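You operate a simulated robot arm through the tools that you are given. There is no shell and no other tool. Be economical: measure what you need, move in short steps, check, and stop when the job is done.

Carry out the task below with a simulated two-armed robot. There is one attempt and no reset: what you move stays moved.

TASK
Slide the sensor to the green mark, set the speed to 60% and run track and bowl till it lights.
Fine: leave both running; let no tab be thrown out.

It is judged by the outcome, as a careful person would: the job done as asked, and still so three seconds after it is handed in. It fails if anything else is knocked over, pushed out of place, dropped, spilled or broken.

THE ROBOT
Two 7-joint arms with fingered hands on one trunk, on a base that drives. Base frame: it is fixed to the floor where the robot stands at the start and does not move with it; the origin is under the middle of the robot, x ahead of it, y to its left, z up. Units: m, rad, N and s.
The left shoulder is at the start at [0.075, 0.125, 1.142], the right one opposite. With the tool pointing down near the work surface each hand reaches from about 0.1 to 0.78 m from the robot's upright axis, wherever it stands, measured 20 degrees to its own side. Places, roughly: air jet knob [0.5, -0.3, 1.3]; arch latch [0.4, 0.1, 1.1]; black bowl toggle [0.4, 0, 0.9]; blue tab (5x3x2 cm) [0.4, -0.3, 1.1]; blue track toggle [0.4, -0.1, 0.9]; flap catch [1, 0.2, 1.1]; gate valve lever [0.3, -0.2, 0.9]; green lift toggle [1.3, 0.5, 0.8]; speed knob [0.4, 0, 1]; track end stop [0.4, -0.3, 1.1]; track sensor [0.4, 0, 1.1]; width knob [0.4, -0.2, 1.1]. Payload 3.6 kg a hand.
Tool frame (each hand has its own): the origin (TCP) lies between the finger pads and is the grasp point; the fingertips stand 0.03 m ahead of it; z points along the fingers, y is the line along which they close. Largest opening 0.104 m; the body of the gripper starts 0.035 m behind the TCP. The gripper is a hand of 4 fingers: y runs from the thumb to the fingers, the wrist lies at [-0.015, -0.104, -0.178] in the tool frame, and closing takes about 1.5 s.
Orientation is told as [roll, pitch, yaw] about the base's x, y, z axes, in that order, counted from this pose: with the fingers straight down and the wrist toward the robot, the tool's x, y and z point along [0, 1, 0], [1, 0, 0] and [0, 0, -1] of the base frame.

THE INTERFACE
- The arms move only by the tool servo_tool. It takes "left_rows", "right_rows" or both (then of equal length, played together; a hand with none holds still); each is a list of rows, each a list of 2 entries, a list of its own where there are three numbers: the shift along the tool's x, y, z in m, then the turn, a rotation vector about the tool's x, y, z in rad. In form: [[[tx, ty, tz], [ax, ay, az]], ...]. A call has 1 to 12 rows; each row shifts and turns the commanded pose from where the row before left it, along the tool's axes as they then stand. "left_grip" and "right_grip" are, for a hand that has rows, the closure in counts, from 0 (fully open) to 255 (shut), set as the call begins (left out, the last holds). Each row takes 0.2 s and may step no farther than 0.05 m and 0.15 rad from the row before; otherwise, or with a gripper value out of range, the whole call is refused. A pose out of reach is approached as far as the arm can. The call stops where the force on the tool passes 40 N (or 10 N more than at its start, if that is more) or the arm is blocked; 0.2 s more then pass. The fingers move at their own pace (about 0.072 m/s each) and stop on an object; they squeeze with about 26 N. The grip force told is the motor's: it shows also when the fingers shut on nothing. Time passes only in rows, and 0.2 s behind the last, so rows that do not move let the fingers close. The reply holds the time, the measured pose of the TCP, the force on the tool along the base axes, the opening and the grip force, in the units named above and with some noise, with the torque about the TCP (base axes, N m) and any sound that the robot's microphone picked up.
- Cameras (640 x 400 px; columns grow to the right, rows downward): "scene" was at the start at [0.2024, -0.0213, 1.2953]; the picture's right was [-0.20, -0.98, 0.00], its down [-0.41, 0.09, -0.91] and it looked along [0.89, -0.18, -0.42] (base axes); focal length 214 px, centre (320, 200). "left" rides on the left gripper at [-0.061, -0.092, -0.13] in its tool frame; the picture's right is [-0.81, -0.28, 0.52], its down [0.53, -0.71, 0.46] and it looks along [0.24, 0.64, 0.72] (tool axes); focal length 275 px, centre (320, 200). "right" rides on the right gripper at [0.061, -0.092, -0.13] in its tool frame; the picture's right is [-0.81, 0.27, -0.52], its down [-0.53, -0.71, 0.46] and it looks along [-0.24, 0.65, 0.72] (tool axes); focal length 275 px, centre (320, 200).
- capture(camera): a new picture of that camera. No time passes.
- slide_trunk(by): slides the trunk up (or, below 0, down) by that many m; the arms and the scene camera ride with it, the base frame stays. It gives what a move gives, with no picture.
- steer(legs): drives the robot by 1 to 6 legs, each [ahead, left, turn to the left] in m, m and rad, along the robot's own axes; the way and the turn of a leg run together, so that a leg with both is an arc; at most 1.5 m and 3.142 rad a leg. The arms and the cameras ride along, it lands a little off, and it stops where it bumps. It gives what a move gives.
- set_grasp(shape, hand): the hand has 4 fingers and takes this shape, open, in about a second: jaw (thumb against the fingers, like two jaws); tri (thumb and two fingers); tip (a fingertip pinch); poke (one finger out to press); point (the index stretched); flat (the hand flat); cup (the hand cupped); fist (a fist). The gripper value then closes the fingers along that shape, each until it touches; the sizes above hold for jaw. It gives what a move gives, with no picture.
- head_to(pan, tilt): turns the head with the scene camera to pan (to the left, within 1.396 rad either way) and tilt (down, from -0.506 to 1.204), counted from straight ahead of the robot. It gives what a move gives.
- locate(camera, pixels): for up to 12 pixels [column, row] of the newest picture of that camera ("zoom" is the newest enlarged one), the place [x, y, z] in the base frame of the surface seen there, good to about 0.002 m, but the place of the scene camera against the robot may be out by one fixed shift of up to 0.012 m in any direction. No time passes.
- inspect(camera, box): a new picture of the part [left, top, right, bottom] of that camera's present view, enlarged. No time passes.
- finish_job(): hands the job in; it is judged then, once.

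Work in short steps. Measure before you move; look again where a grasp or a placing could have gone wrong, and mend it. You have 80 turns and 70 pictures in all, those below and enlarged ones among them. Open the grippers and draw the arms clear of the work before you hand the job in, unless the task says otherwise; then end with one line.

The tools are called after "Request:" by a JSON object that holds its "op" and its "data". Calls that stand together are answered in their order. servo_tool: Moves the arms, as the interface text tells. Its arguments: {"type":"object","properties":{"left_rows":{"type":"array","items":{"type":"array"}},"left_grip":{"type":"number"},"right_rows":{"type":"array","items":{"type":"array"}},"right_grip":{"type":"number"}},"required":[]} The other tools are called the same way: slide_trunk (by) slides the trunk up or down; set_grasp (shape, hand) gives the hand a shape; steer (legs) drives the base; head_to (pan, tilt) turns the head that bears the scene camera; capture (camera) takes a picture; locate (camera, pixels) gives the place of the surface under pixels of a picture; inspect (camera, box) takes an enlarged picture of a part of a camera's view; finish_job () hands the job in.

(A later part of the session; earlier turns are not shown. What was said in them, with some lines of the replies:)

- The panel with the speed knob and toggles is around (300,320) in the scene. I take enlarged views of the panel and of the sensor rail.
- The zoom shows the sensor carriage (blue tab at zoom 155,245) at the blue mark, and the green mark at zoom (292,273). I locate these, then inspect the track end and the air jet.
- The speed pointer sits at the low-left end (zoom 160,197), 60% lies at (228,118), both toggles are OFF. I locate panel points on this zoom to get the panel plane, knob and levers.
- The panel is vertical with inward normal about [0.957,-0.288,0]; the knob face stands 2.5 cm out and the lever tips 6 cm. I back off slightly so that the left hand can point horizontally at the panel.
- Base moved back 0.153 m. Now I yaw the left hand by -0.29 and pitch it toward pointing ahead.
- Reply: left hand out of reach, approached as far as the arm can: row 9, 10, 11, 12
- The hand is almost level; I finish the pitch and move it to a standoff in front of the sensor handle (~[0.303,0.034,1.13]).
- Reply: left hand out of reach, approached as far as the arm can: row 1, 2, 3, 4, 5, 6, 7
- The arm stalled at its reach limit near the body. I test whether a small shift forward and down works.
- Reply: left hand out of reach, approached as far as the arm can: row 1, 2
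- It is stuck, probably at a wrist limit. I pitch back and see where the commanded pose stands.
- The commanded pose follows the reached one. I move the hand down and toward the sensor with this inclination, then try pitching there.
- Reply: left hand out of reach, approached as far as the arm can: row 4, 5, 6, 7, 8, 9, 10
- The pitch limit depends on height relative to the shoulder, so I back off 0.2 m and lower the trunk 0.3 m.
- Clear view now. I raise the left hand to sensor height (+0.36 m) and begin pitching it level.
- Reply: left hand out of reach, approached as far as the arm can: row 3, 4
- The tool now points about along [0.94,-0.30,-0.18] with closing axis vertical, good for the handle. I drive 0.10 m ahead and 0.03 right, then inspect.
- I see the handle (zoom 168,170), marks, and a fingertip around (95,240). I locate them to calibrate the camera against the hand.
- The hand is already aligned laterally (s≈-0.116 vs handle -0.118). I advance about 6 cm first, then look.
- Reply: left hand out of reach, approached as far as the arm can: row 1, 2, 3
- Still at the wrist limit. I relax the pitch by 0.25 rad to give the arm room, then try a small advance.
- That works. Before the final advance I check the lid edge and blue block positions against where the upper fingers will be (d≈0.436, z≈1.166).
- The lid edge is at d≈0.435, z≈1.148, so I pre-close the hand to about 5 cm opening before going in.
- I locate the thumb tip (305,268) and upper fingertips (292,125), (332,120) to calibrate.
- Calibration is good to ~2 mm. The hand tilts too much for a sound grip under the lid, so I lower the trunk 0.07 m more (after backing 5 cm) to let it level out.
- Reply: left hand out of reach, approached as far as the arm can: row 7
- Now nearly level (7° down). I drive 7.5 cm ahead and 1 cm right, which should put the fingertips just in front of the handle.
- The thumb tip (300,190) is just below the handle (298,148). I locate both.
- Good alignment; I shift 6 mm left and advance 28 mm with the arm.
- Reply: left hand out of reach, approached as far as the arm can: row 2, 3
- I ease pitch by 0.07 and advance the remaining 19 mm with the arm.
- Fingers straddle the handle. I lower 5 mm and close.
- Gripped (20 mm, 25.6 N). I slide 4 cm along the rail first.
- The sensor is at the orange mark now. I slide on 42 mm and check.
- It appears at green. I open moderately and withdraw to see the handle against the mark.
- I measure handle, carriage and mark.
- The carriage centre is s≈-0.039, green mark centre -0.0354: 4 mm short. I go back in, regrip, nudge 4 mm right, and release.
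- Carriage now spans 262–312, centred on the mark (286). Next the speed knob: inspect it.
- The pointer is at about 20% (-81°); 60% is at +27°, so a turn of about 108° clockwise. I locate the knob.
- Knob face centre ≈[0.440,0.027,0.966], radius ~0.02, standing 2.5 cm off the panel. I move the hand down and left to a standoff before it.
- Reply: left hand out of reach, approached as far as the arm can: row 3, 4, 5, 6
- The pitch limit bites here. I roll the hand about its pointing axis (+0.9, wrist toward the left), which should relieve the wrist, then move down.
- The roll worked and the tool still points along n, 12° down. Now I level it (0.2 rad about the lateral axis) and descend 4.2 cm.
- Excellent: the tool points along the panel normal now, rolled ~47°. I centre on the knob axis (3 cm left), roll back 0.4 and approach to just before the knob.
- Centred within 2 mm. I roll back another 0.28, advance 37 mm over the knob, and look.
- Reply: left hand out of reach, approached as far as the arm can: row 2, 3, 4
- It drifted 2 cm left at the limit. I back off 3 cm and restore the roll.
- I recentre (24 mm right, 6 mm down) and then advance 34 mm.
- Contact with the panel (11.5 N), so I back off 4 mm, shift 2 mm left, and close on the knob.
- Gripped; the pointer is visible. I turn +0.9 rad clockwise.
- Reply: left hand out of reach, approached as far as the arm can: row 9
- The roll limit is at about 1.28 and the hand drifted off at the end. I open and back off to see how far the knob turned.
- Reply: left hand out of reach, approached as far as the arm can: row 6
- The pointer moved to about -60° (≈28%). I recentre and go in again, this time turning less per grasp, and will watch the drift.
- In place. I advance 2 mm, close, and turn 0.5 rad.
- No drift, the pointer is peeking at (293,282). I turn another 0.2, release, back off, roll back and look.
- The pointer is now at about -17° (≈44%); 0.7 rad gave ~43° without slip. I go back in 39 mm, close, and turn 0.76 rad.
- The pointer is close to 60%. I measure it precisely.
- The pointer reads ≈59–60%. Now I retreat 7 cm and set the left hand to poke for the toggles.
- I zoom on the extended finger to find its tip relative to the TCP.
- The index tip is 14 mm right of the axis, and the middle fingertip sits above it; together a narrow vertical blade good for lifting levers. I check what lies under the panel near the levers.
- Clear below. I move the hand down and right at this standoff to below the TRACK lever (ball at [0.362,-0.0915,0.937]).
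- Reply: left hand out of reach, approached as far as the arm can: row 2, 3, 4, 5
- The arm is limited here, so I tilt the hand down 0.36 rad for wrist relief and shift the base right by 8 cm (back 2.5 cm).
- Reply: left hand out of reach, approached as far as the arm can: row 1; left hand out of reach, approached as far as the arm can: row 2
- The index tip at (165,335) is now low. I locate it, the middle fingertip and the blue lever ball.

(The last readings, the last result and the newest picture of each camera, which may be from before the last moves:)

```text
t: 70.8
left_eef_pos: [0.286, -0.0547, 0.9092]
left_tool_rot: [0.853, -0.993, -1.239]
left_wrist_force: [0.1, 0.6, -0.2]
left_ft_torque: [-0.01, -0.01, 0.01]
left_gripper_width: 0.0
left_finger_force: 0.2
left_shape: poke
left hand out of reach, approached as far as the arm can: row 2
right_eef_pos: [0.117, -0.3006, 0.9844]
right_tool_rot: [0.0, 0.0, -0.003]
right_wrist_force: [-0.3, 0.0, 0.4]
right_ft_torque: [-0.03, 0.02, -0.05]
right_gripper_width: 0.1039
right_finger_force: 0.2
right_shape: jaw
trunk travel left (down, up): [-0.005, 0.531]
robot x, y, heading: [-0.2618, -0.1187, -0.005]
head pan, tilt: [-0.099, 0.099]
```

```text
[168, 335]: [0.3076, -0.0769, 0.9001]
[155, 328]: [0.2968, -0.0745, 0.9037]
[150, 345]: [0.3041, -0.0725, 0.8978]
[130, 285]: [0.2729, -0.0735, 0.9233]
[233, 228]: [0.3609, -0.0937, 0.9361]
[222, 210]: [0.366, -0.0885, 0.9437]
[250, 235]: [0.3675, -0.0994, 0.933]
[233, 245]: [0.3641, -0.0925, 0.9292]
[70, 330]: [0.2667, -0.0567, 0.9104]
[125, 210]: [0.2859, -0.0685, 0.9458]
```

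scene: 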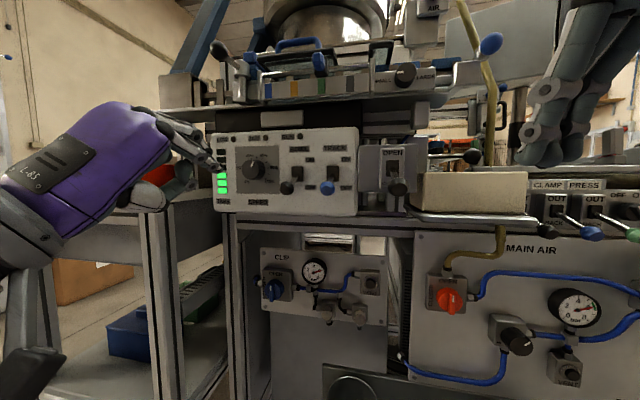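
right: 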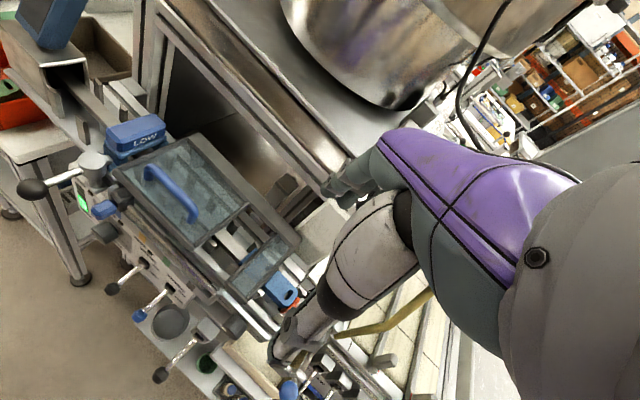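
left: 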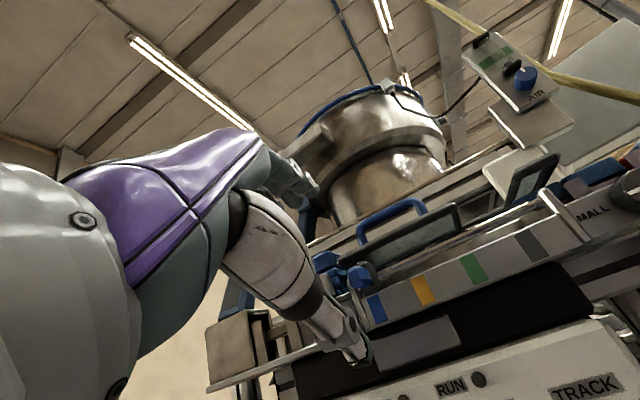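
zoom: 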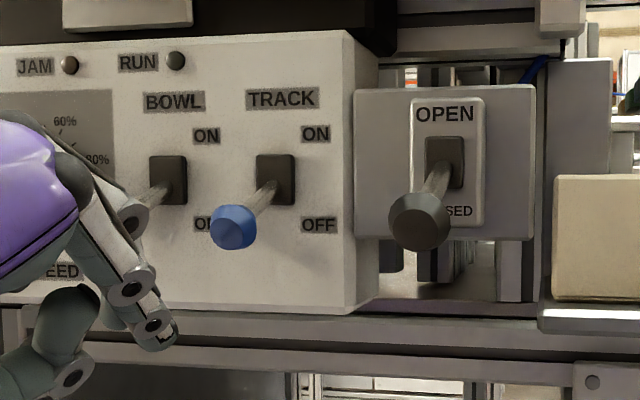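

The middle finger stacked on top would hit the ball, and the hand can't go lower. A better way: open jaw with the thumb under the lever, then lift. I restore the level pose, set jaw, and shift the base 5 cm right.

Request:
{"op": "servo_tool", "data": {"left_rows": [[[0.0084, 0.0172, -0.01], [0, 0, 0]], [[0.0084, 0.0172, -0.01], [-0.109, 0.05, 0]], [[0, 0, 0], [-0.109, 0.05, 0]], [[0, 0, 0], [-0.109, 0.05, 0]]]}}

Request:
{"op": "set_grasp", "data": {"hand": "left", "shape": "jaw"}}

Request:
{"op": "steer", "data": {"legs": [[-0.01, -0.05, 0]]}}

Request:
{"op": "servo_tool", "data": {"left_grip": 60, "left_rows": [[[0, 0, 0], [0, 0, 0]], [[0, 0, 0], [0, 0, 0]]]}}

```text
t: 71.8
left_eef_pos: [0.2803, -0.0523, 0.9531]
left_tool_rot: [1.559, -1.118, -1.867]
left_wrist_force: [-0.3, -0.1, -0.3]
left_ft_torque: [-0.03, 0.02, 0.01]
left_gripper_width: 0.0
left_finger_force: 0.1
left_shape: poke
right_eef_pos: [0.1175, -0.3009, 0.9846]
right_tool_rot: [0.0, 0.001, -0.002]
right_wrist_force: [-0.5, -0.1, -1.3]
right_ft_torque: [0.0, 0.02, 0.03]
right_gripper_width: 0.1037
right_finger_force: 0.0
right_shape: jaw
trunk travel left (down, up): [-0.005, 0.531]
robot x, y, heading: [-0.268, -0.1178, -0.002]
head pan, tilt: [-0.099, 0.099]
```

```text
t: 72.7
left_eef_pos: [0.2815, -0.0525, 0.9516]
left_tool_rot: [1.553, -1.117, -1.865]
left_wrist_force: [0.1, 0.1, -0.3]
left_ft_torque: [0.0, 0.0, -0.01]
left_gripper_width: 0.1041
left_finger_force: 0.1
left_shape: jaw
right_eef_pos: [0.1178, -0.3014, 0.9858]
right_tool_rot: [-0.001, 0.001, -0.006]
right_wrist_force: [0.6, -0.2, -0.4]
right_ft_torque: [-0.02, 0.0, 0.0]
right_gripper_width: 0.1036
right_finger_force: 0.0
right_shape: jaw
trunk travel left (down, up): [-0.005, 0.531]
robot x, y, heading: [-0.2633, -0.1187, -0.004]
head pan, tilt: [-0.099, 0.099]
```

```text
t: 73.8
left_eef_pos: [0.2712, -0.1018, 0.9512]
left_tool_rot: [1.556, -1.119, -1.861]
left_wrist_force: [-0.2, -0.9, 0.1]
left_ft_torque: [0.03, -0.01, 0.03]
left_gripper_width: 0.1042
left_finger_force: 0.0
left_shape: jaw
right_eef_pos: [0.1094, -0.3491, 0.9851]
right_tool_rot: [0.001, 0.0, -0.001]
right_wrist_force: [0.7, -0.6, -0.5]
right_ft_torque: [0.01, 0.0, 0.02]
right_gripper_width: 0.1038
right_finger_force: 0.1
right_shape: jaw
trunk travel left (down, up): [-0.005, 0.531]
robot x, y, heading: [-0.2724, -0.1749, 0.006]
head pan, tilt: [-0.099, 0.099]
```

```text
t: 74.4
left_eef_pos: [0.2713, -0.1011, 0.9519]
left_tool_rot: [1.557, -1.115, -1.863]
left_wrist_force: [0.3, -1.0, 0.0]
left_ft_torque: [0.0, -0.01, 0.01]
left_gripper_width: 0.08
left_finger_force: 0.0
left_shape: jaw
right_eef_pos: [0.1076, -0.3484, 0.9849]
right_tool_rot: [-0.001, 0.001, -0.002]
right_wrist_force: [0.0, -0.6, -1.1]
right_ft_torque: [0.0, 0.01, 0.0]
right_gripper_width: 0.1038
right_finger_force: 0.0
right_shape: jaw
trunk travel left (down, up): [-0.005, 0.531]
robot x, y, heading: [-0.2748, -0.1701, -0.002]
head pan, tilt: [-0.099, 0.099]
```

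I move 17 mm left and advance 4 cm, then look before going under the ball.

Request:
{"op": "servo_tool", "data": {"left_rows": [[[0.0142, -0.0098, 0], [0, 0, 0]], [[0, 0, 0.02], [0, 0, 0]], [[0, 0, 0.02], [0, 0, 0]]]}}

Request:
{"op": "inspect", "data": {"camera": "scene", "box": [180, 120, 372, 240]}}

```text
t: 75.2
left_eef_pos: [0.3132, -0.0964, 0.95]
left_tool_rot: [1.554, -1.119, -1.862]
left_wrist_force: [-0.3, 0.5, -1.0]
left_ft_torque: [0.0, -0.03, 0.03]
left_gripper_width: 0.0799
left_finger_force: 0.0
left_shape: jaw
right_eef_pos: [0.1081, -0.3485, 0.9858]
right_tool_rot: [-0.001, 0.001, 0.0]
right_wrist_force: [0.3, 0.8, 0.6]
right_ft_torque: [0.0, 0.01, -0.03]
right_gripper_width: 0.1035
right_finger_force: 0.1
right_shape: jaw
trunk travel left (down, up): [-0.005, 0.531]
robot x, y, heading: [-0.2727, -0.1714, -0.004]
head pan, tilt: [-0.099, 0.099]
```

```text
3.33 times, centred on (276, 180) of scene
```

zoom: 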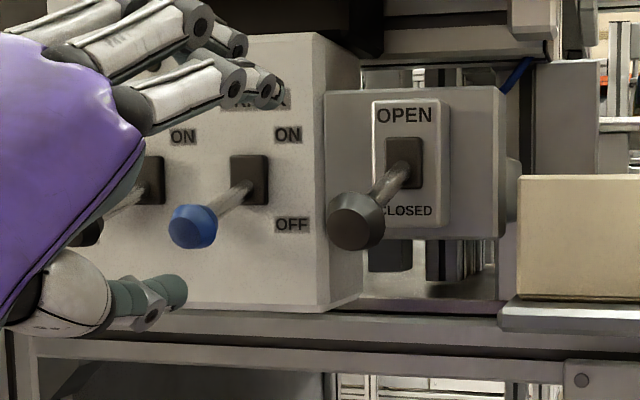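

Request:
{"op": "locate", "data": {"camera": "zoom", "pixels": [[178, 288], [170, 275], [150, 290], [195, 225], [195, 246], [270, 90], [240, 195], [90, 232]]}}

```text
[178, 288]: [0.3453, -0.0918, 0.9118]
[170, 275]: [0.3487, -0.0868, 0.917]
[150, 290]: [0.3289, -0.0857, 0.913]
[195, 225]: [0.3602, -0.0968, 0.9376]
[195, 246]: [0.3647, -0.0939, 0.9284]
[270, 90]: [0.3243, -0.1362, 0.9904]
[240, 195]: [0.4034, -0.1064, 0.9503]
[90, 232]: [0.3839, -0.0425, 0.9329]
```

Thumb tip is laterally on the lever and ~1 cm below it. I dip 6 mm, advance 27 mm, and lift 4 cm.

Request:
{"op": "servo_tool", "data": {"left_rows": [[[-0.0026, -0.0054, 0], [0, 0, 0]], [[0, 0, 0.0135], [0, 0, 0]], [[0, 0, 0.0135], [0, 0, 0]]]}}

Request:
{"op": "servo_tool", "data": {"left_rows": [[[0.0042, 0.0091, 0], [0, 0, 0]], [[0.0042, 0.0091, 0], [0, 0, 0]], [[0.0042, 0.0091, 0], [0, 0, 0]], [[0.0042, 0.0091, 0], [0, 0, 0]]]}}

Request:
{"op": "inspect", "data": {"camera": "scene", "box": [180, 120, 372, 240]}}

```text
t: 76.0
left_eef_pos: [0.3409, -0.1062, 0.9431]
left_tool_rot: [1.553, -1.117, -1.863]
left_wrist_force: [-0.1, 0.0, -0.3]
left_ft_torque: [-0.03, 0.01, 0.0]
left_gripper_width: 0.0796
left_finger_force: 0.0
left_shape: jaw
right_eef_pos: [0.1076, -0.3499, 0.9854]
right_tool_rot: [-0.001, -0.001, -0.003]
right_wrist_force: [-0.2, 0.6, 0.4]
right_ft_torque: [-0.02, -0.02, 0.02]
right_gripper_width: 0.104
right_finger_force: 0.0
right_shape: jaw
trunk travel left (down, up): [-0.005, 0.531]
robot x, y, heading: [-0.2743, -0.1694, -0.005]
head pan, tilt: [-0.099, 0.099]
```

```text
t: 77.0
left_eef_pos: [0.3378, -0.1061, 0.9833]
left_tool_rot: [1.556, -1.118, -1.862]
left_wrist_force: [0.6, 0.1, 0.3]
left_ft_torque: [0.03, -0.02, -0.01]
left_gripper_width: 0.0799
left_finger_force: 0.1
left_shape: jaw
right_eef_pos: [0.1085, -0.3491, 0.9856]
right_tool_rot: [-0.001, 0.001, 0.0]
right_wrist_force: [0.4, -0.8, 0.8]
right_ft_torque: [0.03, 0.0, -0.03]
right_gripper_width: 0.1034
right_finger_force: 0.0
right_shape: jaw
trunk travel left (down, up): [-0.005, 0.531]
robot x, y, heading: [-0.2741, -0.1725, -0.003]
head pan, tilt: [-0.099, 0.099]
```

```text
3.33 times, centred on (276, 180) of scene
```

zoom: 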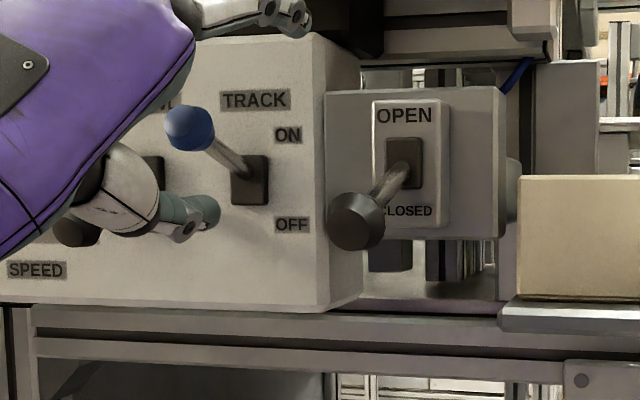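

TRACK is ON. I retreat 6 cm, lower to the previous height, and shift the base left 5.7 cm for BOWL.

Request:
{"op": "servo_tool", "data": {"left_rows": [[[0, 0, -0.03], [0, 0, 0]], [[0, 0, -0.035], [0, 0, 0]], [[-0.0084, -0.0182, 0], [0, 0, 0]], [[-0.0084, -0.0182, 0], [0, 0, 0]]]}}

Request:
{"op": "steer", "data": {"legs": [[0.017, 0.057, 0]]}}

Request:
{"op": "inspect", "data": {"camera": "scene", "box": [180, 120, 372, 240]}}

```text
t: 78.0
left_eef_pos: [0.2787, -0.0857, 0.9436]
left_tool_rot: [1.554, -1.116, -1.862]
left_wrist_force: [1.1, 0.1, 0.5]
left_ft_torque: [-0.01, 0.0, 0.01]
left_gripper_width: 0.08
left_finger_force: 0.0
left_shape: jaw
right_eef_pos: [0.1085, -0.3497, 0.9832]
right_tool_rot: [-0.001, 0.002, -0.001]
right_wrist_force: [0.2, -1.4, 0.4]
right_ft_torque: [0.01, 0.03, 0.01]
right_gripper_width: 0.1035
right_finger_force: 0.0
right_shape: jaw
trunk travel left (down, up): [-0.005, 0.531]
robot x, y, heading: [-0.2709, -0.1708, -0.004]
head pan, tilt: [-0.099, 0.099]
```

```text
t: 79.2
left_eef_pos: [0.2956, -0.0282, 0.9434]
left_tool_rot: [1.556, -1.119, -1.861]
left_wrist_force: [0.1, 0.7, -0.5]
left_ft_torque: [-0.03, 0.01, 0.01]
left_gripper_width: 0.0798
left_finger_force: 0.1
left_shape: jaw
right_eef_pos: [0.1242, -0.2925, 0.9854]
right_tool_rot: [0.0, 0.001, 0.0]
right_wrist_force: [-0.1, 0.0, -0.5]
right_ft_torque: [-0.01, 0.0, 0.03]
right_gripper_width: 0.1037
right_finger_force: 0.0
right_shape: jaw
trunk travel left (down, up): [-0.005, 0.531]
robot x, y, heading: [-0.2547, -0.1126, 0.001]
head pan, tilt: [-0.099, 0.099]
```

```text
3.33 times, centred on (276, 180) of scene
```

zoom: 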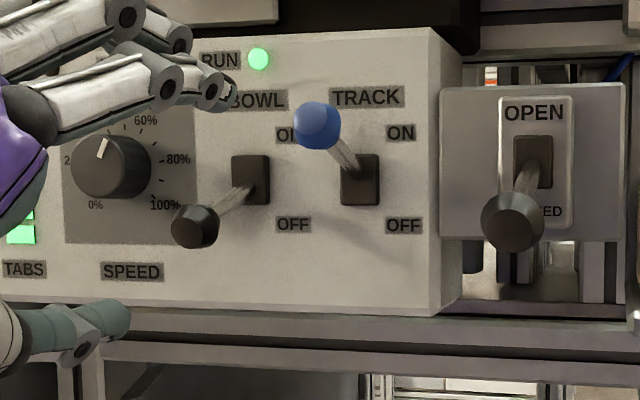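

RUN is lit. With the wide jaw my upper fingers would hit the raised TRACK lever, so I narrow the opening to ~4.5 cm, shift 9 mm left, dip slightly and advance 4 cm, then look.

Request:
{"op": "servo_tool", "data": {"left_grip": 145, "left_rows": [[[0.0061, -0.0083, 0], [0, 0, 0]], [[0, 0, 0.013], [0, 0, 0]], [[0, 0, 0.013], [0, 0, 0]], [[0, 0, 0.014], [0, 0, 0]]]}}

Request:
{"op": "inspect", "data": {"camera": "scene", "box": [200, 120, 328, 200]}}

```text
t: 80.2
left_eef_pos: [0.3371, -0.0319, 0.94]
left_tool_rot: [1.554, -1.117, -1.859]
left_wrist_force: [-0.4, 0.8, 0.1]
left_ft_torque: [0.01, -0.01, -0.02]
left_gripper_width: 0.0451
left_finger_force: 0.0
left_shape: jaw
right_eef_pos: [0.1246, -0.2929, 0.9846]
right_tool_rot: [-0.001, 0.0, 0.001]
right_wrist_force: [0.2, 0.6, -0.5]
right_ft_torque: [0.0, 0.01, -0.03]
right_gripper_width: 0.1036
right_finger_force: 0.0
right_shape: jaw
trunk travel left (down, up): [-0.005, 0.531]
robot x, y, heading: [-0.2576, -0.1152, 0.001]
head pan, tilt: [-0.099, 0.099]
```

```text
5.00 times, centred on (264, 160) of scene
```

zoom: 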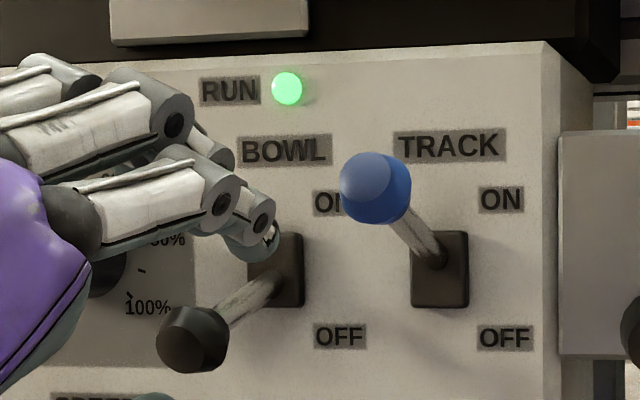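

Request:
{"op": "locate", "data": {"camera": "zoom", "pixels": [[160, 397], [150, 397], [262, 240], [272, 240], [190, 335], [190, 368], [375, 180], [345, 190]]}}

```text
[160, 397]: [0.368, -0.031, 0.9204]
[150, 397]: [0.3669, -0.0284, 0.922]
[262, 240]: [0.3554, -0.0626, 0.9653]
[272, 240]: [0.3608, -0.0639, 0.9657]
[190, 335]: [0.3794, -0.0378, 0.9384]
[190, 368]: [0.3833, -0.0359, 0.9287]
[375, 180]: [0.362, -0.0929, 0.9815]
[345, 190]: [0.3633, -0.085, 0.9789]
```

Thumb tip is under and in line with the BOWL ball; index clears the TRACK ball by over 1 cm. I dip 4 mm, advance 24 mm and lift 2.5 cm.

Request:
{"op": "servo_tool", "data": {"left_rows": [[[-0.0017, -0.0036, 0], [0, 0, 0]], [[0, 0, 0.012], [0, 0, 0]], [[0, 0, 0.012], [0, 0, 0]]]}}

Request:
{"op": "servo_tool", "data": {"left_rows": [[[0.0042, 0.0091, 0], [0, 0, 0]], [[0.0042, 0.0091, 0], [0, 0, 0]], [[0.0042, 0.0091, 0], [0, 0, 0]], [[0.0042, 0.0091, 0], [0, 0, 0]]]}}

Request:
{"op": "inspect", "data": {"camera": "scene", "box": [200, 100, 328, 180]}}

```text
t: 81.0
left_eef_pos: [0.3596, -0.0384, 0.9346]
left_tool_rot: [1.556, -1.12, -1.861]
left_wrist_force: [0.3, 0.3, -0.4]
left_ft_torque: [0.02, 0.04, 0.03]
left_gripper_width: 0.0453
left_finger_force: 0.0
left_shape: jaw
right_eef_pos: [0.1239, -0.2921, 0.985]
right_tool_rot: [0.0, 0.0, 0.0]
right_wrist_force: [0.3, -0.1, -1.5]
right_ft_torque: [0.02, -0.02, 0.01]
right_gripper_width: 0.1037
right_finger_force: 0.1
right_shape: jaw
trunk travel left (down, up): [-0.005, 0.531]
robot x, y, heading: [-0.2557, -0.1108, -0.003]
head pan, tilt: [-0.099, 0.099]
```

```text
t: 82.0
left_eef_pos: [0.3593, -0.0381, 0.9743]
left_tool_rot: [1.555, -1.118, -1.862]
left_wrist_force: [0.7, -0.4, 0.3]
left_ft_torque: [-0.04, 0.0, -0.02]
left_gripper_width: 0.045
left_finger_force: 0.1
left_shape: jaw
right_eef_pos: [0.1252, -0.2927, 0.9844]
right_tool_rot: [-0.001, 0.0, -0.001]
right_wrist_force: [0.3, -0.7, 0.6]
right_ft_torque: [0.01, -0.01, -0.04]
right_gripper_width: 0.1037
right_finger_force: 0.1
right_shape: jaw
trunk travel left (down, up): [-0.005, 0.531]
robot x, y, heading: [-0.2578, -0.1111, -0.004]
head pan, tilt: [-0.099, 0.099]
```

```text
5.00 times, centred on (264, 140) of scene
```

zoom: 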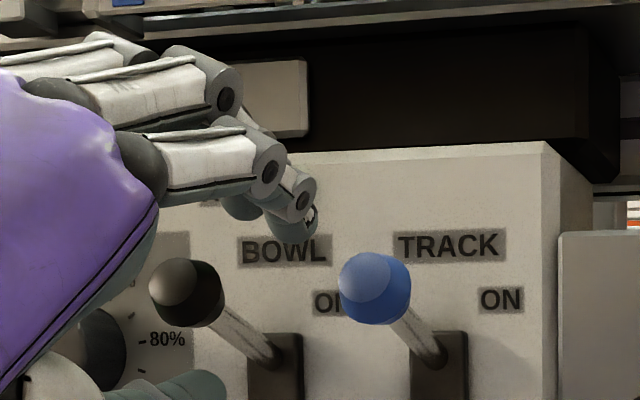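

BOWL is ON too. I withdraw the hand straight back and look at the machine.

Request:
{"op": "servo_tool", "data": {"left_rows": [[[0, 0, -0.025], [0, 0, 0]], [[0, 0, -0.03], [0, 0, 0]], [[0, 0, -0.03], [0, 0, 0]]]}}

Request:
{"op": "steer", "data": {"legs": [[-0.12, 0, 0]]}}

Request:
{"op": "inspect", "data": {"camera": "scene", "box": [200, 60, 424, 200]}}

```text
t: 82.8
left_eef_pos: [0.2782, -0.0149, 0.9749]
left_tool_rot: [1.555, -1.116, -1.864]
left_wrist_force: [0.0, -0.3, 0.0]
left_ft_torque: [0.02, -0.02, 0.02]
left_gripper_width: 0.0451
left_finger_force: 0.0
left_shape: jaw
right_eef_pos: [0.1243, -0.2913, 0.9851]
right_tool_rot: [0.0, 0.001, 0.0]
right_wrist_force: [0.2, -0.1, 0.3]
right_ft_torque: [-0.01, -0.04, -0.04]
right_gripper_width: 0.1038
right_finger_force: 0.1
right_shape: jaw
trunk travel left (down, up): [-0.005, 0.531]
robot x, y, heading: [-0.2504, -0.115, -0.002]
head pan, tilt: [-0.099, 0.099]
```

```text
t: 84.0
left_eef_pos: [0.1574, -0.0148, 0.9741]
left_tool_rot: [1.555, -1.118, -1.861]
left_wrist_force: [-0.3, 1.5, -0.6]
left_ft_torque: [0.01, 0.0, 0.01]
left_gripper_width: 0.045
left_finger_force: 0.0
left_shape: jaw
right_eef_pos: [0.0039, -0.2928, 0.9833]
right_tool_rot: [0.0, -0.002, -0.002]
right_wrist_force: [0.2, -0.9, -0.6]
right_ft_torque: [-0.01, 0.0, -0.01]
right_gripper_width: 0.1038
right_finger_force: 0.2
right_shape: jaw
trunk travel left (down, up): [-0.005, 0.531]
robot x, y, heading: [-0.3769, -0.1103, -0.002]
head pan, tilt: [-0.099, 0.099]
```

```text
2.86 times, centred on (312, 130) of scene
```

zoom: 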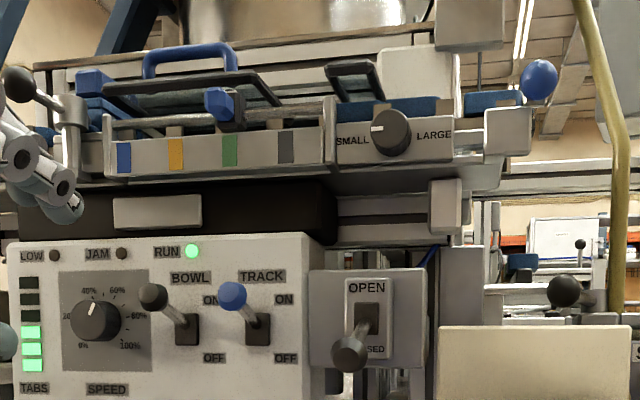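

RUN is lit, JAM off. I check the knob pointer again from here and the sensor closely.

Request:
{"op": "inspect", "data": {"camera": "scene", "box": [212, 150, 276, 190]}}

Request:
{"op": "inspect", "data": {"camera": "scene", "box": [226, 70, 338, 140]}}

```text
10.00 times, centred on (244, 170) of scene
```

zoom: 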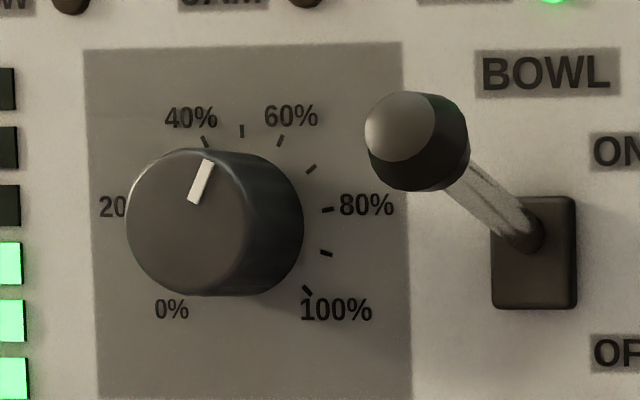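

```text
5.71 times, centred on (282, 105) of scene
```

zoom: 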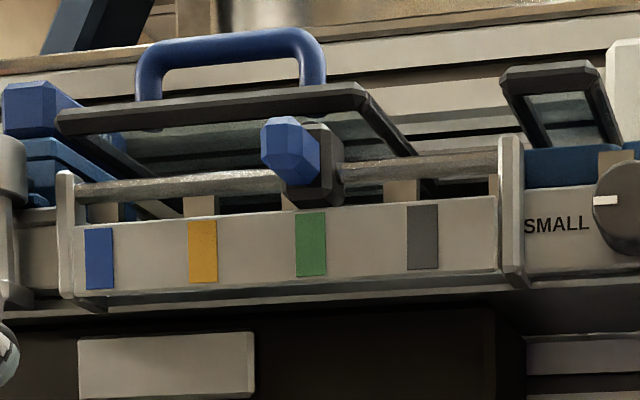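

Affine-fitting the ticks gives the pointer at 26° → 59.7%: good. Sensor is on green, not yet lit. I open the left hand and let time pass, then look.

Request:
{"op": "servo_tool", "data": {"left_grip": 0, "left_rows": [[[0, 0, 0], [0, 0, 0]], [[0, 0, 0], [0, 0, 0]], [[0, 0, 0], [0, 0, 0]], [[0, 0, 0], [0, 0, 0]], [[0, 0, 0], [0, 0, 0]], [[0, 0, 0], [0, 0, 0]], [[0, 0, 0], [0, 0, 0]], [[0, 0, 0], [0, 0, 0]], [[0, 0, 0], [0, 0, 0]], [[0, 0, 0], [0, 0, 0]], [[0, 0, 0], [0, 0, 0]], [[0, 0, 0], [0, 0, 0]]]}}

Request:
{"op": "slide_trunk", "data": {"by": 0.3}}

Request:
{"op": "head_to", "data": {"pan": 0.05, "tilt": 0.35}}

Request:
{"op": "capture", "data": {"camera": "scene"}}

```text
t: 86.6
left_eef_pos: [0.1578, -0.0157, 0.975]
left_tool_rot: [1.556, -1.119, -1.862]
left_wrist_force: [-0.8, 0.3, -1.0]
left_ft_torque: [0.01, 0.03, 0.02]
left_gripper_width: 0.1034
left_finger_force: 0.1
left_shape: jaw
right_eef_pos: [0.003, -0.2925, 0.9852]
right_tool_rot: [0.002, 0.002, -0.003]
right_wrist_force: [0.3, -0.3, -0.1]
right_ft_torque: [0.01, -0.02, 0.0]
right_gripper_width: 0.1038
right_finger_force: 0.0
right_shape: jaw
trunk travel left (down, up): [-0.005, 0.531]
robot x, y, heading: [-0.3791, -0.1116, -0.008]
head pan, tilt: [-0.099, 0.099]
```

```text
t: 89.6
left_eef_pos: [0.1568, -0.0152, 1.2752]
left_tool_rot: [1.553, -1.12, -1.861]
left_wrist_force: [-0.8, 0.4, -0.7]
left_ft_torque: [0.0, -0.02, 0.02]
left_gripper_width: 0.1034
left_finger_force: 0.1
left_shape: jaw
right_eef_pos: [0.0038, -0.2927, 1.2851]
right_tool_rot: [-0.001, 0.0, -0.002]
right_wrist_force: [0.1, 0.2, 0.3]
right_ft_torque: [-0.01, -0.01, 0.03]
right_gripper_width: 0.1036
right_finger_force: 0.0
right_shape: jaw
trunk travel left (down, up): [-0.305, 0.231]
robot x, y, heading: [-0.3748, -0.1149, -0.003]
head pan, tilt: [-0.099, 0.099]
```

```text
t: 90.4
left_eef_pos: [0.157, -0.0154, 1.2734]
left_tool_rot: [1.555, -1.12, -1.861]
left_wrist_force: [-0.2, 0.2, 0.6]
left_ft_torque: [0.01, 0.01, 0.02]
left_gripper_width: 0.1036
left_finger_force: 0.1
left_shape: jaw
right_eef_pos: [0.0034, -0.2924, 1.2843]
right_tool_rot: [-0.001, -0.001, -0.003]
right_wrist_force: [-0.3, 0.0, 0.6]
right_ft_torque: [0.0, 0.02, -0.01]
right_gripper_width: 0.104
right_finger_force: 0.0
right_shape: jaw
trunk travel left (down, up): [-0.305, 0.231]
robot x, y, heading: [-0.3759, -0.1161, 0.002]
head pan, tilt: [0.051, 0.351]
```

```text
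13 pictures are left
```

scene: 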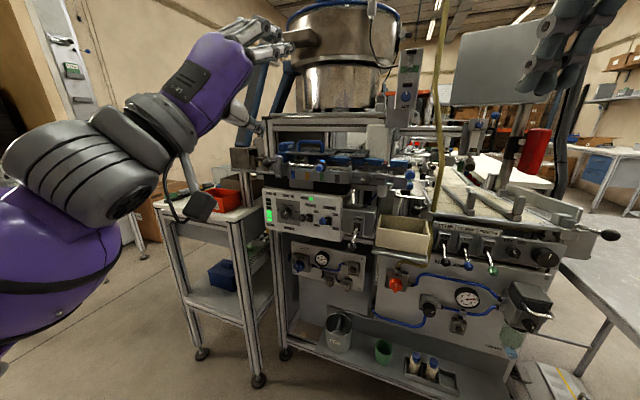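

Now I zoom on the track area to see the tabs and the sensor light.

Request:
{"op": "inspect", "data": {"camera": "scene", "box": [255, 130, 431, 240]}}

```text
3.64 times, centred on (343, 185) of scene
```

zoom: 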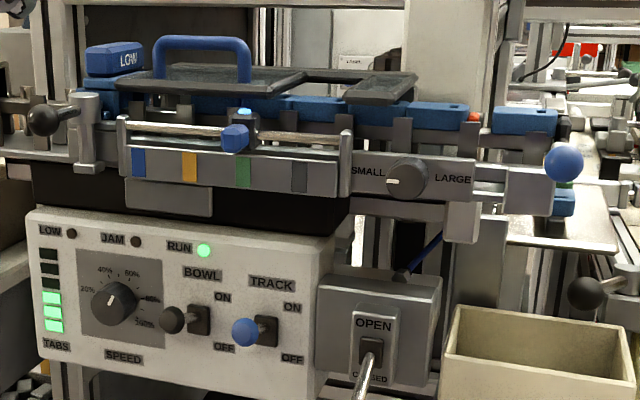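

The sensor's top (244,110) appears lit and tabs are queued past it. I zoom to confirm, and check the area right of the end stop.

Request:
{"op": "inspect", "data": {"camera": "scene", "box": [290, 145, 354, 185]}}

Request:
{"op": "inspect", "data": {"camera": "scene", "box": [370, 145, 450, 195]}}

Request:
{"op": "inspect", "data": {"camera": "scene", "box": [190, 130, 310, 205]}}

```text
10.00 times, centred on (322, 165) of scene
```

zoom: 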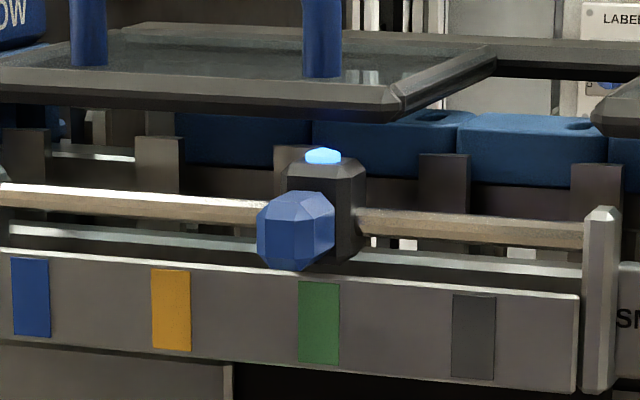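

```text
8.00 times, centred on (410, 170) of scene
```

zoom: 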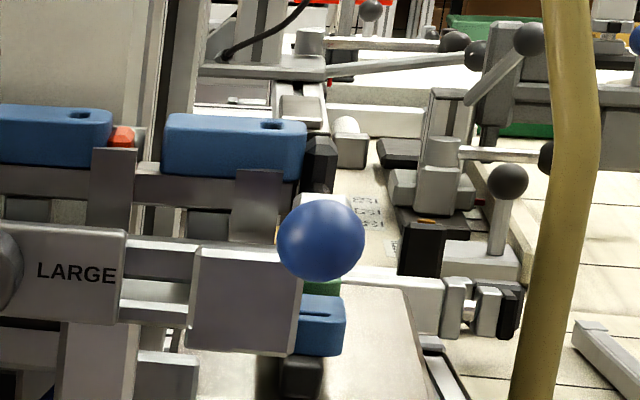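

```text
5.33 times, centred on (250, 168) of scene
```

zoom: 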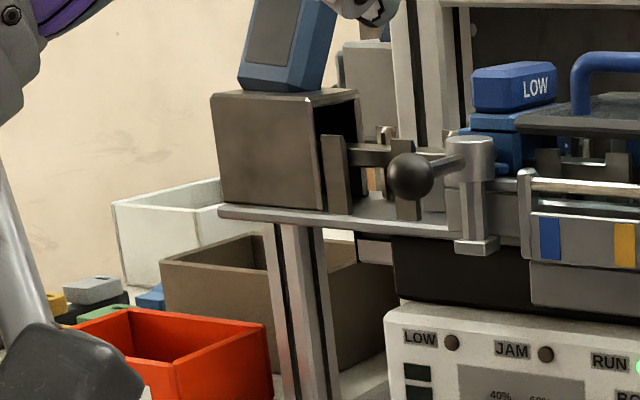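

The sensor light is on, it stands on the green mark, the speed is 60%, both toggles are ON, RUN is lit and JAM is off. The arms are clear and open, so I hand in.

Request:
{"op": "finish_job", "data": {}}

```text
The job is handed in.
```

The sensor is on the green mark and lit, the speed reads about 60%, and track and bowl were both running at hand-in with JAM off. I saw no sign of a tab thrown out, but I only looked at the end, and I can't say for certain that a blue tab below the end stop was there at the start.
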